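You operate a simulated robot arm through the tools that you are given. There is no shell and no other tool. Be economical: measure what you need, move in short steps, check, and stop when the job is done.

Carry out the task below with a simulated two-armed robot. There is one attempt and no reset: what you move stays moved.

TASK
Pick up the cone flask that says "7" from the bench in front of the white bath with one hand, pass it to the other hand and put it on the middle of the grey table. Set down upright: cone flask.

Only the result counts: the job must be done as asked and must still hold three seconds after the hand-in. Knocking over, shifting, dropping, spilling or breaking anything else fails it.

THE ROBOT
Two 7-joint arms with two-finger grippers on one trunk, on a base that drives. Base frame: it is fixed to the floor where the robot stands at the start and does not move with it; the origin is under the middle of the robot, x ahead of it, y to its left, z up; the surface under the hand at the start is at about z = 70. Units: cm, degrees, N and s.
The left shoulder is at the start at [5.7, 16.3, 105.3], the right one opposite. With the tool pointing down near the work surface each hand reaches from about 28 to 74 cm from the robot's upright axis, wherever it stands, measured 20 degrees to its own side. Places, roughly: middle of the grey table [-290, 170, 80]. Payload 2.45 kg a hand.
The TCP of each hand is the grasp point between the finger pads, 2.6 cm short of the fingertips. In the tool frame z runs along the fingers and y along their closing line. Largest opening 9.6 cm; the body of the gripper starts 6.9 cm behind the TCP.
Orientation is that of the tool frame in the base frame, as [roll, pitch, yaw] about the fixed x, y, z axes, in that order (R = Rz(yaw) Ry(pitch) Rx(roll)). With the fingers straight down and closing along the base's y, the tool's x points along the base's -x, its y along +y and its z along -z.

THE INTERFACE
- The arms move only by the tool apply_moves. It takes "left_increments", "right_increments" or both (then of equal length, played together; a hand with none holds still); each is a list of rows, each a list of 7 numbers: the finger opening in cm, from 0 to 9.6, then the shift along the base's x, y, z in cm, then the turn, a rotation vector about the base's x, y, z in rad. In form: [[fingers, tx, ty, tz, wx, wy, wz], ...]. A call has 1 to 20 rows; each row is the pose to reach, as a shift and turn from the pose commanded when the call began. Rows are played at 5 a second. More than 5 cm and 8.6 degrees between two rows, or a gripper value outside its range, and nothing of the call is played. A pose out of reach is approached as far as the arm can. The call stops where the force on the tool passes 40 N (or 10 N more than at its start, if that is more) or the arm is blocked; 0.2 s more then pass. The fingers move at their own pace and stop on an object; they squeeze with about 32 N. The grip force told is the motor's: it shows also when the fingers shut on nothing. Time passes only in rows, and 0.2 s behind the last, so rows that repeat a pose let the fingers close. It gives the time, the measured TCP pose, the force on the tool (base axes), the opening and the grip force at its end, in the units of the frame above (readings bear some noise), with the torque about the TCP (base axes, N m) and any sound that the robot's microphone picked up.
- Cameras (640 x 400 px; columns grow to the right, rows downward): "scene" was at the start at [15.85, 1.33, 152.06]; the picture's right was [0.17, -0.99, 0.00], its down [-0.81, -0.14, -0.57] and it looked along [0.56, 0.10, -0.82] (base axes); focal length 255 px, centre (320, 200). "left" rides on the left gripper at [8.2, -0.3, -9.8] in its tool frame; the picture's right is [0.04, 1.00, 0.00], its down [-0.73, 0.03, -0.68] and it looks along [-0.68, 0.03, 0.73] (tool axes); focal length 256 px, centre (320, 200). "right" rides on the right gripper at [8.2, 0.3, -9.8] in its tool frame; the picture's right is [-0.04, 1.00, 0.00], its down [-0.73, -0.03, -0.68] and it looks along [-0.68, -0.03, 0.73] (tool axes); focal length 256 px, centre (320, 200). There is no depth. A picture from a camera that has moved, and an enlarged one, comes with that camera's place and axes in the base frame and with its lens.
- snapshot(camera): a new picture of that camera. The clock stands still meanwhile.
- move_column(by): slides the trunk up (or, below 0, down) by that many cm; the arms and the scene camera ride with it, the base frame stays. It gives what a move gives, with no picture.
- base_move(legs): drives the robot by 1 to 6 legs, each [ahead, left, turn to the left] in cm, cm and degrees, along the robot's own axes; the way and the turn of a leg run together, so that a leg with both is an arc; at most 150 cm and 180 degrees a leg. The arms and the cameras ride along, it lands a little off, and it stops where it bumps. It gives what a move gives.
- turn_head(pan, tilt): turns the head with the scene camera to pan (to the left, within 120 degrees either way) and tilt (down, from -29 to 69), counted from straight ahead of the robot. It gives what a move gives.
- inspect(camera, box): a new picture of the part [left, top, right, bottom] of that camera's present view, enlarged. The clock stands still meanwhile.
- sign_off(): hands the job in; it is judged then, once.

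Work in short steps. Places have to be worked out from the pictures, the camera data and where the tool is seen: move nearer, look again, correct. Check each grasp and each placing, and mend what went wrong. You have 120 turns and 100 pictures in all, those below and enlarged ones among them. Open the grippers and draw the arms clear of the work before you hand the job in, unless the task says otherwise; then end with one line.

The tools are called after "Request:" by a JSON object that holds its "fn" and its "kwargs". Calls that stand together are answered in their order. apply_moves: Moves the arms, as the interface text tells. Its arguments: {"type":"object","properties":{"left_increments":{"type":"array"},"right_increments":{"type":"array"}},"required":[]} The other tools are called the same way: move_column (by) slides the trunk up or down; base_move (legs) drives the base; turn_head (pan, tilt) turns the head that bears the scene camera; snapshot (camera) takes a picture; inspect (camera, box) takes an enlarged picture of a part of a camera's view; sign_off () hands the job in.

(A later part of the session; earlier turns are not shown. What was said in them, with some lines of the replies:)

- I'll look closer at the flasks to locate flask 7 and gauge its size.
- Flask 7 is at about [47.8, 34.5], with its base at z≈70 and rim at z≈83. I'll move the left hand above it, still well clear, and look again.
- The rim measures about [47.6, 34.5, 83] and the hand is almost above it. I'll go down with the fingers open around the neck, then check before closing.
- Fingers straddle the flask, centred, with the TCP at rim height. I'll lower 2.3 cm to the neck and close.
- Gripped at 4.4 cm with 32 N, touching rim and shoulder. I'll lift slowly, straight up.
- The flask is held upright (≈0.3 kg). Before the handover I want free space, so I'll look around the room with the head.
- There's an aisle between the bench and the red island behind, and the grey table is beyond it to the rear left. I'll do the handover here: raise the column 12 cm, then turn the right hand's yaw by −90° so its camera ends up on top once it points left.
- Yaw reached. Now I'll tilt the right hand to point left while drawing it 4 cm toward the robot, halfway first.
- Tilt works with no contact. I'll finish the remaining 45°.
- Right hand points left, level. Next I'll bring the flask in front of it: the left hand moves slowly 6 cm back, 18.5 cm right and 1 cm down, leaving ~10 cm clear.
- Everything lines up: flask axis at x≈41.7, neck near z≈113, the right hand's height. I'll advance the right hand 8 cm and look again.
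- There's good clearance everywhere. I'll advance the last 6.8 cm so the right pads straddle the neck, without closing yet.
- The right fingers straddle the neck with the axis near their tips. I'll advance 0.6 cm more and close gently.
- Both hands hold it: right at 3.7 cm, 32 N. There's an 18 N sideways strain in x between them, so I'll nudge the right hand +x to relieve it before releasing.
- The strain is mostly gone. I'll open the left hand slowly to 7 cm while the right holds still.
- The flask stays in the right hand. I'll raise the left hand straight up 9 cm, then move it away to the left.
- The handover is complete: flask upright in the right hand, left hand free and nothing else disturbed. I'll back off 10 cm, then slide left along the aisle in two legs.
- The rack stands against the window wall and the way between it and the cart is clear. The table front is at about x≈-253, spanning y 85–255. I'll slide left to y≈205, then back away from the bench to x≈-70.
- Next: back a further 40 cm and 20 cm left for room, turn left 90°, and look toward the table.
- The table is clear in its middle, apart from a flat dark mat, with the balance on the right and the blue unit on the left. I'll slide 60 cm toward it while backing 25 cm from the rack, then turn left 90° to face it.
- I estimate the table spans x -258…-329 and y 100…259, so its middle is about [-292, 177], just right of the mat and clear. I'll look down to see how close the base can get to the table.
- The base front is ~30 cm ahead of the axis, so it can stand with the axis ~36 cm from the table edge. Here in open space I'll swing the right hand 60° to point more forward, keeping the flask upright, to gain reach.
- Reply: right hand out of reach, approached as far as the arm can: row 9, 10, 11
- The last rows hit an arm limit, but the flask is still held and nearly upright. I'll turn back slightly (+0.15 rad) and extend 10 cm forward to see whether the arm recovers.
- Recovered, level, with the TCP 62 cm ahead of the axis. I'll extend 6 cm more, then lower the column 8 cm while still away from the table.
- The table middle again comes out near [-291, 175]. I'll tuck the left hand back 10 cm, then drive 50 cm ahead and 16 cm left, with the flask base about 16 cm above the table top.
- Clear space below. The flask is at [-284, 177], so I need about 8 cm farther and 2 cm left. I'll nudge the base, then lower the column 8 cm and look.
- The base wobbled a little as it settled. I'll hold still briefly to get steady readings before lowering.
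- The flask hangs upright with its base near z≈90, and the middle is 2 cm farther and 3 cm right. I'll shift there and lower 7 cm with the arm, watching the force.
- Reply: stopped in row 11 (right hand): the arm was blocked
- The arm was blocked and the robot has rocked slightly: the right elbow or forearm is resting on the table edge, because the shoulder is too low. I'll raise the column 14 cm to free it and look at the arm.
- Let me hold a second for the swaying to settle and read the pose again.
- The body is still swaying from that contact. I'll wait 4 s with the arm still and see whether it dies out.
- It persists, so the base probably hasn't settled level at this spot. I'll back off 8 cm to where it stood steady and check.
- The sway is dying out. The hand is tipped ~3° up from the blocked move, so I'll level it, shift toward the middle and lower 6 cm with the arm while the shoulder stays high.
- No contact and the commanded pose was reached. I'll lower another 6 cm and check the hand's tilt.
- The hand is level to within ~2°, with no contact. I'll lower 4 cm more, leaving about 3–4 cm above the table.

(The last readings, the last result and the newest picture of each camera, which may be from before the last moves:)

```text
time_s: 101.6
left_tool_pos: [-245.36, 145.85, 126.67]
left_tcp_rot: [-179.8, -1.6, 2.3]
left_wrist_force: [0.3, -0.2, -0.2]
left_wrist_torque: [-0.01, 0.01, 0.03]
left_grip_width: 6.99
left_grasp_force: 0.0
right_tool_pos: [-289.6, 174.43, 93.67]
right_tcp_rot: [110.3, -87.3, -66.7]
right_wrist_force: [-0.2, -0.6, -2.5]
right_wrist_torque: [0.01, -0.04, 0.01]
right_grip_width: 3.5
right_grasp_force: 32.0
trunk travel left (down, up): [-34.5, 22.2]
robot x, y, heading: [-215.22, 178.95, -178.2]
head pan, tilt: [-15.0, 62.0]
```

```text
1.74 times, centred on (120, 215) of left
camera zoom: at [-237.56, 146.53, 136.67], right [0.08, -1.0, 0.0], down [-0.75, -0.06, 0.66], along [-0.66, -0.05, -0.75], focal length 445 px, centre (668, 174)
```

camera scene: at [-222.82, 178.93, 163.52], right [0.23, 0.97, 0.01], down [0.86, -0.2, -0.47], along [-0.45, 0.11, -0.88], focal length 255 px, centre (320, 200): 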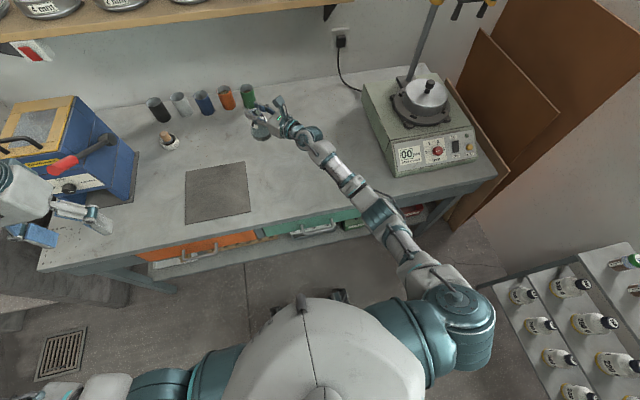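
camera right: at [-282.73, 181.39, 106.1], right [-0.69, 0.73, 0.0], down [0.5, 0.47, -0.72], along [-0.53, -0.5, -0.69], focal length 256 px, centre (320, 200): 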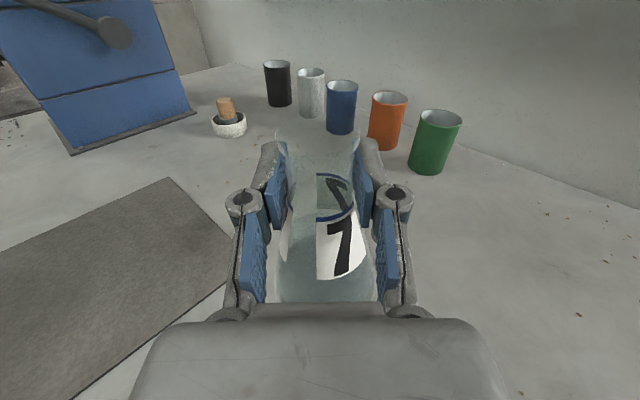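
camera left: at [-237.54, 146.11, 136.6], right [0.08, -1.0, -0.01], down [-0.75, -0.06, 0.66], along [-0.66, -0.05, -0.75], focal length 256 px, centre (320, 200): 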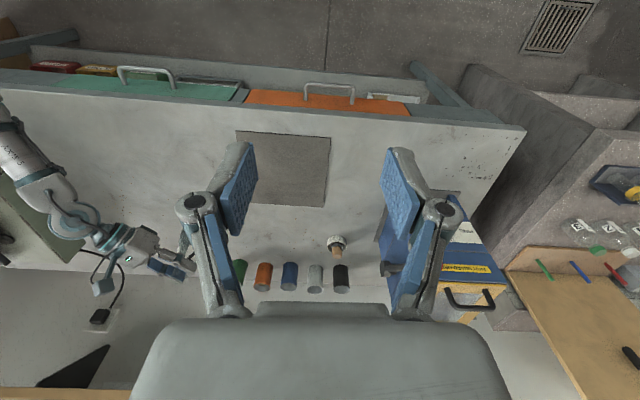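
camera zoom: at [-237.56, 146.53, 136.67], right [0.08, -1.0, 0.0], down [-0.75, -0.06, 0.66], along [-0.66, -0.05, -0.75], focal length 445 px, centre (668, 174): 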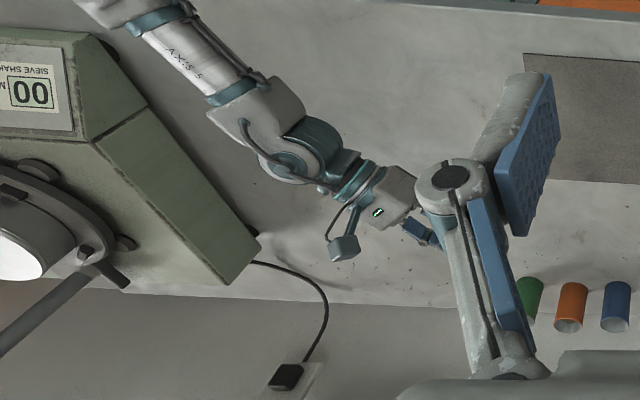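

The flask base is now about 2.5–3.5 cm above the table. I'll lower slowly by 2 cm and watch the vertical force.

Request:
{"fn": "apply_moves", "kwargs": {"right_increments": [[1.8, 0, 0, -0.5, 0, 0, 0], [1.8, 0, 0, -1, 0, 0, 0], [1.8, 0, 0, -1.5, 0, 0, 0], [1.8, 0, 0, -2, 0, 0, 0], [1.8, 0, 0, -2, 0, 0, 0]]}}

Request:
{"fn": "apply_moves", "kwargs": {"right_increments": [[1.8, 0, 0, -0.3, 0, 0, 0], [1.8, 0, 0, -0.6, 0, 0, 0], [1.8, 0, 0, -0.6, 0, 0, 0]]}}

Request:
{"fn": "inspect", "kwargs": {"camera": "scene", "box": [220, 90, 340, 190]}}

```text
time_s: 102.8
left_tool_pos: [-245.41, 146.19, 126.89]
left_tcp_rot: [-179.8, -1.7, 2.2]
left_wrist_force: [0.1, 1.1, -0.7]
left_wrist_torque: [-0.02, 0.02, -0.01]
left_grip_width: 6.99
left_grasp_force: 0.1
right_tool_pos: [-289.62, 174.53, 91.8]
right_tcp_rot: [110.0, -87.4, -66.6]
right_wrist_force: [-0.2, 0.1, -1.8]
right_wrist_torque: [0.01, -0.01, 0.0]
right_grip_width: 3.5
right_grasp_force: 32.6
trunk travel left (down, up): [-34.5, 22.2]
robot x, y, heading: [-215.52, 178.35, -178.4]
head pan, tilt: [-15.0, 62.0]
```

```text
time_s: 103.6
left_tool_pos: [-245.31, 146.32, 126.82]
left_tcp_rot: [-179.9, -1.6, 2.3]
left_wrist_force: [0.3, 0.1, -0.1]
left_wrist_torque: [-0.01, 0.01, 0.0]
left_grip_width: 6.98
left_grasp_force: 0.1
right_tool_pos: [-289.54, 174.35, 91.14]
right_tcp_rot: [110.1, -87.5, -66.7]
right_wrist_force: [-0.6, 0.0, -2.3]
right_wrist_torque: [-0.01, -0.02, 0.02]
right_grip_width: 3.5
right_grasp_force: 31.8
trunk travel left (down, up): [-34.5, 22.2]
robot x, y, heading: [-215.23, 178.62, -178.3]
head pan, tilt: [-15.0, 62.0]
```

```text
4.00 times, centred on (280, 140) of scene
camera zoom: at [-222.84, 179.51, 163.52], right [0.23, 0.97, 0.0], down [0.86, -0.2, -0.47], along [-0.45, 0.11, -0.88], focal length 1021 px, centre (480, 440)
```

zoom: 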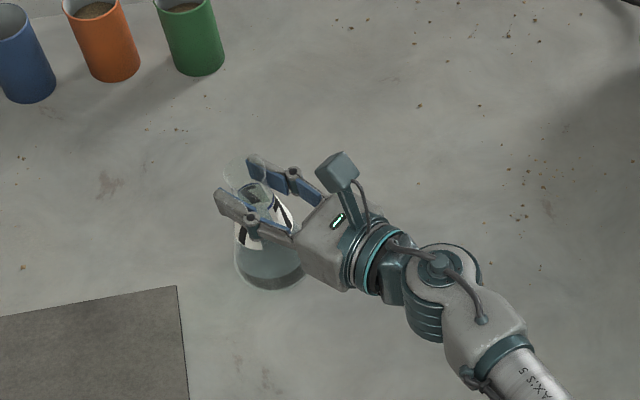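

Still free of the table. The hand leans 2.5°, so I'll level it and keep lowering in small steps.

Request:
{"fn": "apply_moves", "kwargs": {"right_increments": [[1.8, 0, 0, 0, -0.02, -0.008, 0], [1.8, 0, 0, 0, -0.04, -0.017, 0], [1.8, 0, 0, -0.3, -0.04, -0.017, 0], [1.8, 0, 0, -0.5, -0.04, -0.017, 0], [1.8, 0, 0, -0.5, -0.04, -0.017, 0]]}}

Request:
{"fn": "apply_moves", "kwargs": {"right_increments": [[1.8, 0, 0, -0.3, 0, 0, 0], [1.8, 0, 0, -0.3, 0, 0, 0]]}}

Request:
{"fn": "apply_moves", "kwargs": {"right_increments": [[1.8, 0, 0, -0.3, 0, 0, 0], [1.8, 0, 0, -0.3, 0, 0, 0]]}}

```text
time_s: 104.8
left_tool_pos: [-245.31, 146.22, 126.89]
left_tcp_rot: [-179.9, -1.5, 2.2]
left_wrist_force: [-0.5, -0.2, 0.6]
left_wrist_torque: [0.01, -0.01, -0.02]
left_grip_width: 7.0
left_grasp_force: 0.0
right_tool_pos: [-289.54, 174.54, 90.76]
right_tcp_rot: [57.3, -89.7, -13.9]
right_wrist_force: [-2.6, 0.0, 6.6]
right_wrist_torque: [0.17, 0.1, 0.06]
right_grip_width: 3.47
right_grasp_force: 32.3
trunk travel left (down, up): [-34.5, 22.2]
robot x, y, heading: [-215.12, 178.52, -178.2]
head pan, tilt: [-15.0, 62.0]
```

```text
time_s: 105.4
left_tool_pos: [-245.24, 146.33, 126.86]
left_tcp_rot: [-179.9, -1.4, 2.2]
left_wrist_force: [-1.0, -0.3, -0.3]
left_wrist_torque: [-0.01, -0.02, 0.01]
left_grip_width: 7.0
left_grasp_force: 0.1
right_tool_pos: [-289.45, 174.44, 90.93]
right_tcp_rot: [44.1, -89.6, -0.7]
right_wrist_force: [-8.7, 1.7, 21.7]
right_wrist_torque: [0.15, 0.21, 0.07]
right_grip_width: 3.5
right_grasp_force: 32.2
trunk travel left (down, up): [-34.5, 22.2]
robot x, y, heading: [-215.14, 178.36, -178.0]
head pan, tilt: [-15.0, 62.0]
```

```text
time_s: 106.0
left_tool_pos: [-245.03, 146.23, 126.97]
left_tcp_rot: [-179.9, -1.5, 2.3]
left_wrist_force: [1.0, 1.4, 0.9]
left_wrist_torque: [0.02, 0.01, 0.0]
left_grip_width: 7.0
left_grasp_force: 0.1
right_tool_pos: [-289.56, 174.54, 90.72]
right_tcp_rot: [36.1, -89.4, 7.4]
right_wrist_force: [-8.6, 1.9, 31.4]
right_wrist_torque: [0.21, -0.07, 0.05]
right_grip_width: 3.53
right_grasp_force: 31.5
trunk travel left (down, up): [-34.5, 22.2]
robot x, y, heading: [-214.92, 178.51, -178.2]
head pan, tilt: [-15.0, 62.0]
```

The flask is on the table, pressed at 31 N. I'll ease up 0.5 cm to take off the extra load and look before releasing.

Request:
{"fn": "apply_moves", "kwargs": {"right_increments": [[1.8, 0, 0, 0.25, 0, 0, 0], [1.8, 0, 0, 0.5, 0, 0, 0], [1.8, 0, 0, 0.5, 0, 0, 0]]}}

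Request:
{"fn": "inspect", "kwargs": {"camera": "scene", "box": [220, 90, 340, 190]}}

Request:
{"fn": "snapshot", "kwargs": {"camera": "right"}}

```text
time_s: 106.8
left_tool_pos: [-245.09, 146.16, 126.84]
left_tcp_rot: [-180.0, -1.5, 2.2]
left_wrist_force: [0.2, 0.2, 0.7]
left_wrist_torque: [-0.03, 0.0, -0.01]
left_grip_width: 7.0
left_grasp_force: 0.1
right_tool_pos: [-289.42, 174.55, 90.69]
right_tcp_rot: [81.9, -89.8, -38.5]
right_wrist_force: [-6.5, -2.6, 18.9]
right_wrist_torque: [-0.5, 0.1, -0.15]
right_grip_width: 3.48
right_grasp_force: 32.1
trunk travel left (down, up): [-34.5, 22.2]
robot x, y, heading: [-215.46, 178.41, -178.1]
head pan, tilt: [-15.0, 62.0]
```

```text
4.00 times, centred on (280, 140) of scene
camera zoom: at [-222.43, 179.43, 163.54], right [0.23, 0.97, 0.0], down [0.86, -0.2, -0.47], along [-0.46, 0.11, -0.88], focal length 1021 px, centre (480, 440)
```

zoom: 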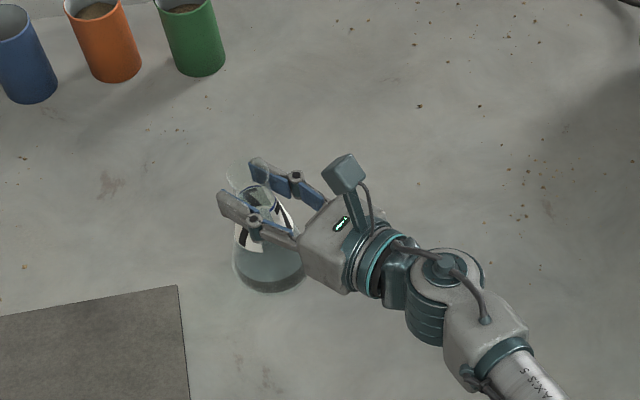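

```text
34 pictures are left
camera right: at [-282.6, 181.45, 98.97], right [-0.69, 0.73, -0.04], down [0.51, 0.45, -0.73], along [-0.52, -0.52, -0.68], focal length 256 px, centre (320, 200)
```

right: 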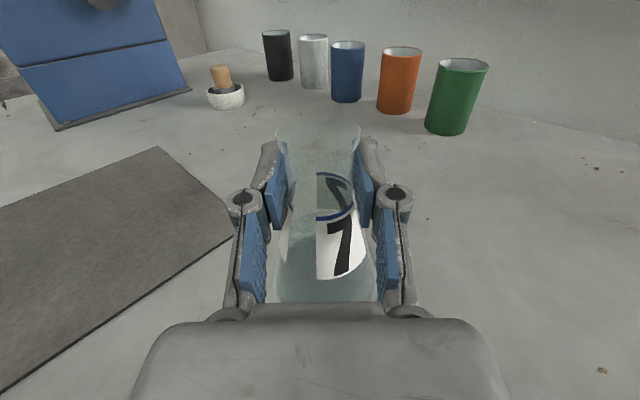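

Still 19 N down, so I'll ease up another 0.4 cm.

Request:
{"fn": "apply_moves", "kwargs": {"right_increments": [[1.8, 0, 0, 0.2, 0, 0, 0], [1.8, 0, 0, 0.4, 0, 0, 0], [1.8, 0, 0, 0.4, 0, 0, 0]]}}

```text
time_s: 107.6
left_tool_pos: [-245.26, 146.25, 126.7]
left_tcp_rot: [-179.9, -1.4, 2.4]
left_wrist_force: [1.1, -0.1, -0.3]
left_wrist_torque: [0.0, -0.02, -0.03]
left_grip_width: 7.0
left_grasp_force: 0.0
right_tool_pos: [-289.49, 174.63, 90.76]
right_tcp_rot: [145.7, -89.7, -102.3]
right_wrist_force: [1.6, -1.5, 3.1]
right_wrist_torque: [-0.34, 0.01, 0.06]
right_grip_width: 3.53
right_grasp_force: 32.2
trunk travel left (down, up): [-34.5, 22.2]
robot x, y, heading: [-215.17, 178.54, -178.1]
head pan, tilt: [-15.0, 62.0]
```

Only 3 N remains and the flask is standing level. I'll open the fingers gently.

Request:
{"fn": "apply_moves", "kwargs": {"right_increments": [[3.8, 0, 0, 0, 0, 0, 0], [4.2, 0, 0, 0, 0, 0, 0], [5, 0, 0, 0, 0, 0, 0], [6.5, 0, 0, 0, 0, 0, 0], [8, 0, 0, 0, 0, 0, 0], [8, 0, 0, 0, 0, 0, 0]]}}

Request:
{"fn": "snapshot", "kwargs": {"camera": "right"}}

Request:
{"fn": "inspect", "kwargs": {"camera": "scene", "box": [220, 90, 340, 190]}}

```text
time_s: 109.0
left_tool_pos: [-245.28, 146.15, 126.91]
left_tcp_rot: [-180.0, -1.5, 2.2]
left_wrist_force: [-0.4, -0.4, 0.2]
left_wrist_torque: [0.02, 0.01, 0.0]
left_grip_width: 7.01
left_grasp_force: 0.1
right_tool_pos: [-289.6, 174.62, 90.92]
right_tcp_rot: [98.6, -89.8, -55.2]
right_wrist_force: [-0.2, 0.3, 0.2]
right_wrist_torque: [0.01, 0.01, -0.01]
right_grip_width: 7.99
right_grasp_force: 0.0
trunk travel left (down, up): [-34.5, 22.2]
robot x, y, heading: [-215.29, 178.68, -178.1]
head pan, tilt: [-15.0, 62.0]
```

```text
33 pictures are left
camera right: at [-282.7, 181.51, 99.21], right [-0.69, 0.73, -0.04], down [0.51, 0.45, -0.73], along [-0.52, -0.52, -0.68], focal length 256 px, centre (320, 200)
```

right: 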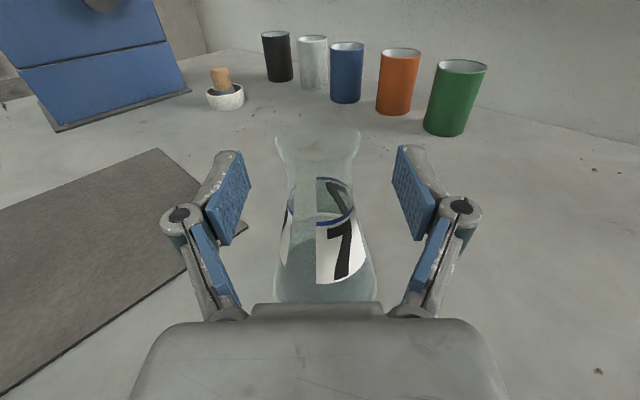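

```text
4.00 times, centred on (280, 140) of scene
camera zoom: at [-222.78, 179.53, 163.52], right [0.23, 0.97, 0.0], down [0.86, -0.2, -0.47], along [-0.45, 0.11, -0.88], focal length 1021 px, centre (480, 440)
```

zoom: 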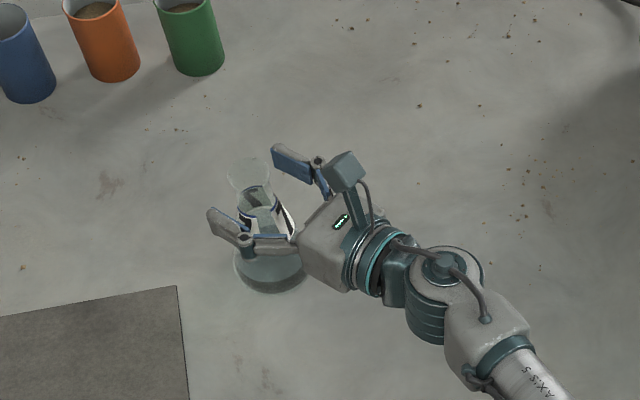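

The flask stands freely. I'll withdraw the right hand straight back along its pointing direction by 9 cm, then raise it.

Request:
{"fn": "apply_moves", "kwargs": {"right_increments": [[8, 0.7, 0.7, 0, 0, 0, 0], [8, 2.1, 2.1, 0, 0, 0, 0], [8, 3.5, 3.4, 0, 0, 0, 0], [8, 5, 4.9, 0, 0, 0, 0], [8, 6.5, 6.3, 0, 0, 0, 0], [8, 7, 6.5, 2, 0, 0, 0], [8, 7, 6.5, 5, 0, 0, 0], [8, 7, 6.5, 8, 0, 0, 0], [8, 7, 6.5, 12, 0, 0, 0], [8, 7, 6.5, 16, 0, 0, 0], [8, 7, 6.5, 16, 0, 0, 0]]}}

Request:
{"fn": "snapshot", "kwargs": {"camera": "scene"}}

```text
time_s: 111.4
left_tool_pos: [-245.46, 146.23, 126.73]
left_tcp_rot: [-179.9, -1.6, 2.3]
left_wrist_force: [-1.5, -0.1, 0.6]
left_wrist_torque: [0.03, -0.01, -0.01]
left_grip_width: 7.0
left_grasp_force: 0.1
right_tool_pos: [-282.85, 181.31, 106.94]
right_tcp_rot: [122.7, -89.8, -79.3]
right_wrist_force: [-0.4, 0.3, 0.4]
right_wrist_torque: [0.0, 0.0, -0.01]
right_grip_width: 8.0
right_grasp_force: 0.1
trunk travel left (down, up): [-34.5, 22.2]
robot x, y, heading: [-215.27, 178.67, -178.2]
head pan, tilt: [-15.0, 62.0]
```

```text
31 pictures are left
camera scene: at [-222.8, 179.67, 163.51], right [0.23, 0.97, 0.0], down [0.86, -0.2, -0.47], along [-0.45, 0.11, -0.88], focal length 255 px, centre (320, 200)
```

scene: 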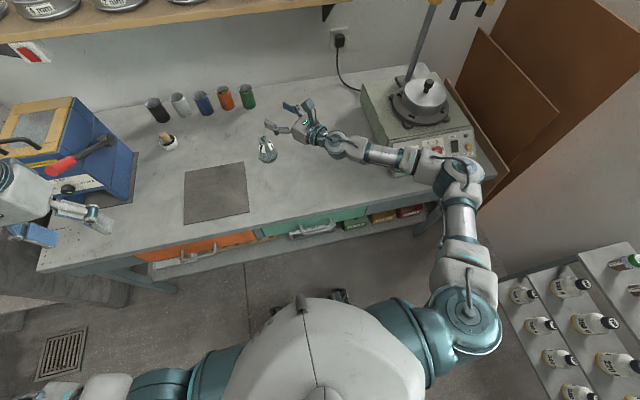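

The flask stands and the arm is clear. I'll back the base away 35 cm and check the flask closely.

Request:
{"fn": "base_move", "kwargs": {"legs": [[-35, 0, 0]]}}

Request:
{"fn": "turn_head", "kwargs": {"pan": 0, "tilt": 35}}

Request:
{"fn": "snapshot", "kwargs": {"camera": "scene"}}

Request:
{"fn": "inspect", "kwargs": {"camera": "scene", "box": [220, 120, 380, 240]}}

```text
time_s: 113.7
left_tool_pos: [-209.84, 147.34, 126.74]
left_tcp_rot: [-179.8, -1.5, 2.4]
left_wrist_force: [0.9, 0.1, 0.4]
left_wrist_torque: [-0.01, 0.04, -0.02]
left_grip_width: 6.99
left_grasp_force: 0.1
right_tool_pos: [-247.31, 182.33, 107.14]
right_tcp_rot: [105.4, -89.8, -62.1]
right_wrist_force: [0.3, -0.7, 0.1]
right_wrist_torque: [-0.01, -0.01, 0.03]
right_grip_width: 7.99
right_grasp_force: 0.1
trunk travel left (down, up): [-34.5, 22.2]
robot x, y, heading: [-180.04, 179.86, -178.0]
head pan, tilt: [-15.0, 62.0]
```

```text
time_s: 114.6
left_tool_pos: [-209.38, 147.37, 126.81]
left_tcp_rot: [180.0, -1.4, 2.4]
left_wrist_force: [-0.3, 0.1, 0.3]
left_wrist_torque: [-0.01, 0.0, 0.0]
left_grip_width: 7.02
left_grasp_force: 0.0
right_tool_pos: [-246.84, 182.28, 107.24]
right_tcp_rot: [71.2, -89.7, -27.6]
right_wrist_force: [-0.4, -0.4, -0.1]
right_wrist_torque: [0.06, 0.01, 0.04]
right_grip_width: 7.99
right_grasp_force: 0.1
trunk travel left (down, up): [-34.5, 22.2]
robot x, y, heading: [-179.89, 179.75, -178.1]
head pan, tilt: [0.0, 35.0]
```

```text
30 pictures are left
camera scene: at [-189.8, 179.08, 167.16], right [-0.03, 1.0, 0.0], down [0.58, 0.02, -0.82], along [-0.82, -0.03, -0.58], focal length 255 px, centre (320, 200)
```

scene: 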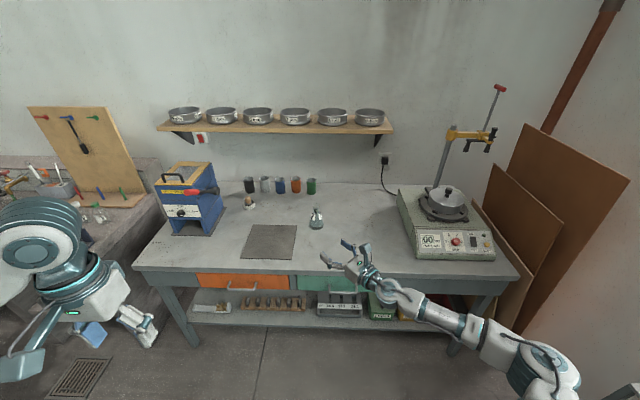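

```text
3.33 times, centred on (300, 180) of scene
camera zoom: at [-189.8, 179.08, 167.16], right [-0.03, 1.0, 0.0], down [0.58, 0.02, -0.82], along [-0.82, -0.03, -0.58], focal length 851 px, centre (387, 267)
```

zoom: 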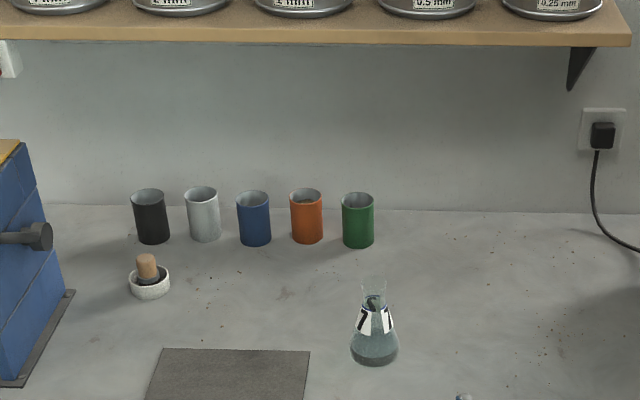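

The flask stands upright at the table's middle, both grippers are open and clear, and nothing else has moved, so I'm handing in.

Request:
{"fn": "sign_off", "kwargs": {}}

```text
The job is handed in.
```

Flask 7 was picked up with the left hand, passed to the right, and now stands upright on the middle of the grey table, roughly 6 cm toward the front edge by my estimate. While lowering it, the right arm bumped the table edge and the robot rocked, but I saw nothing else moved or spilled.
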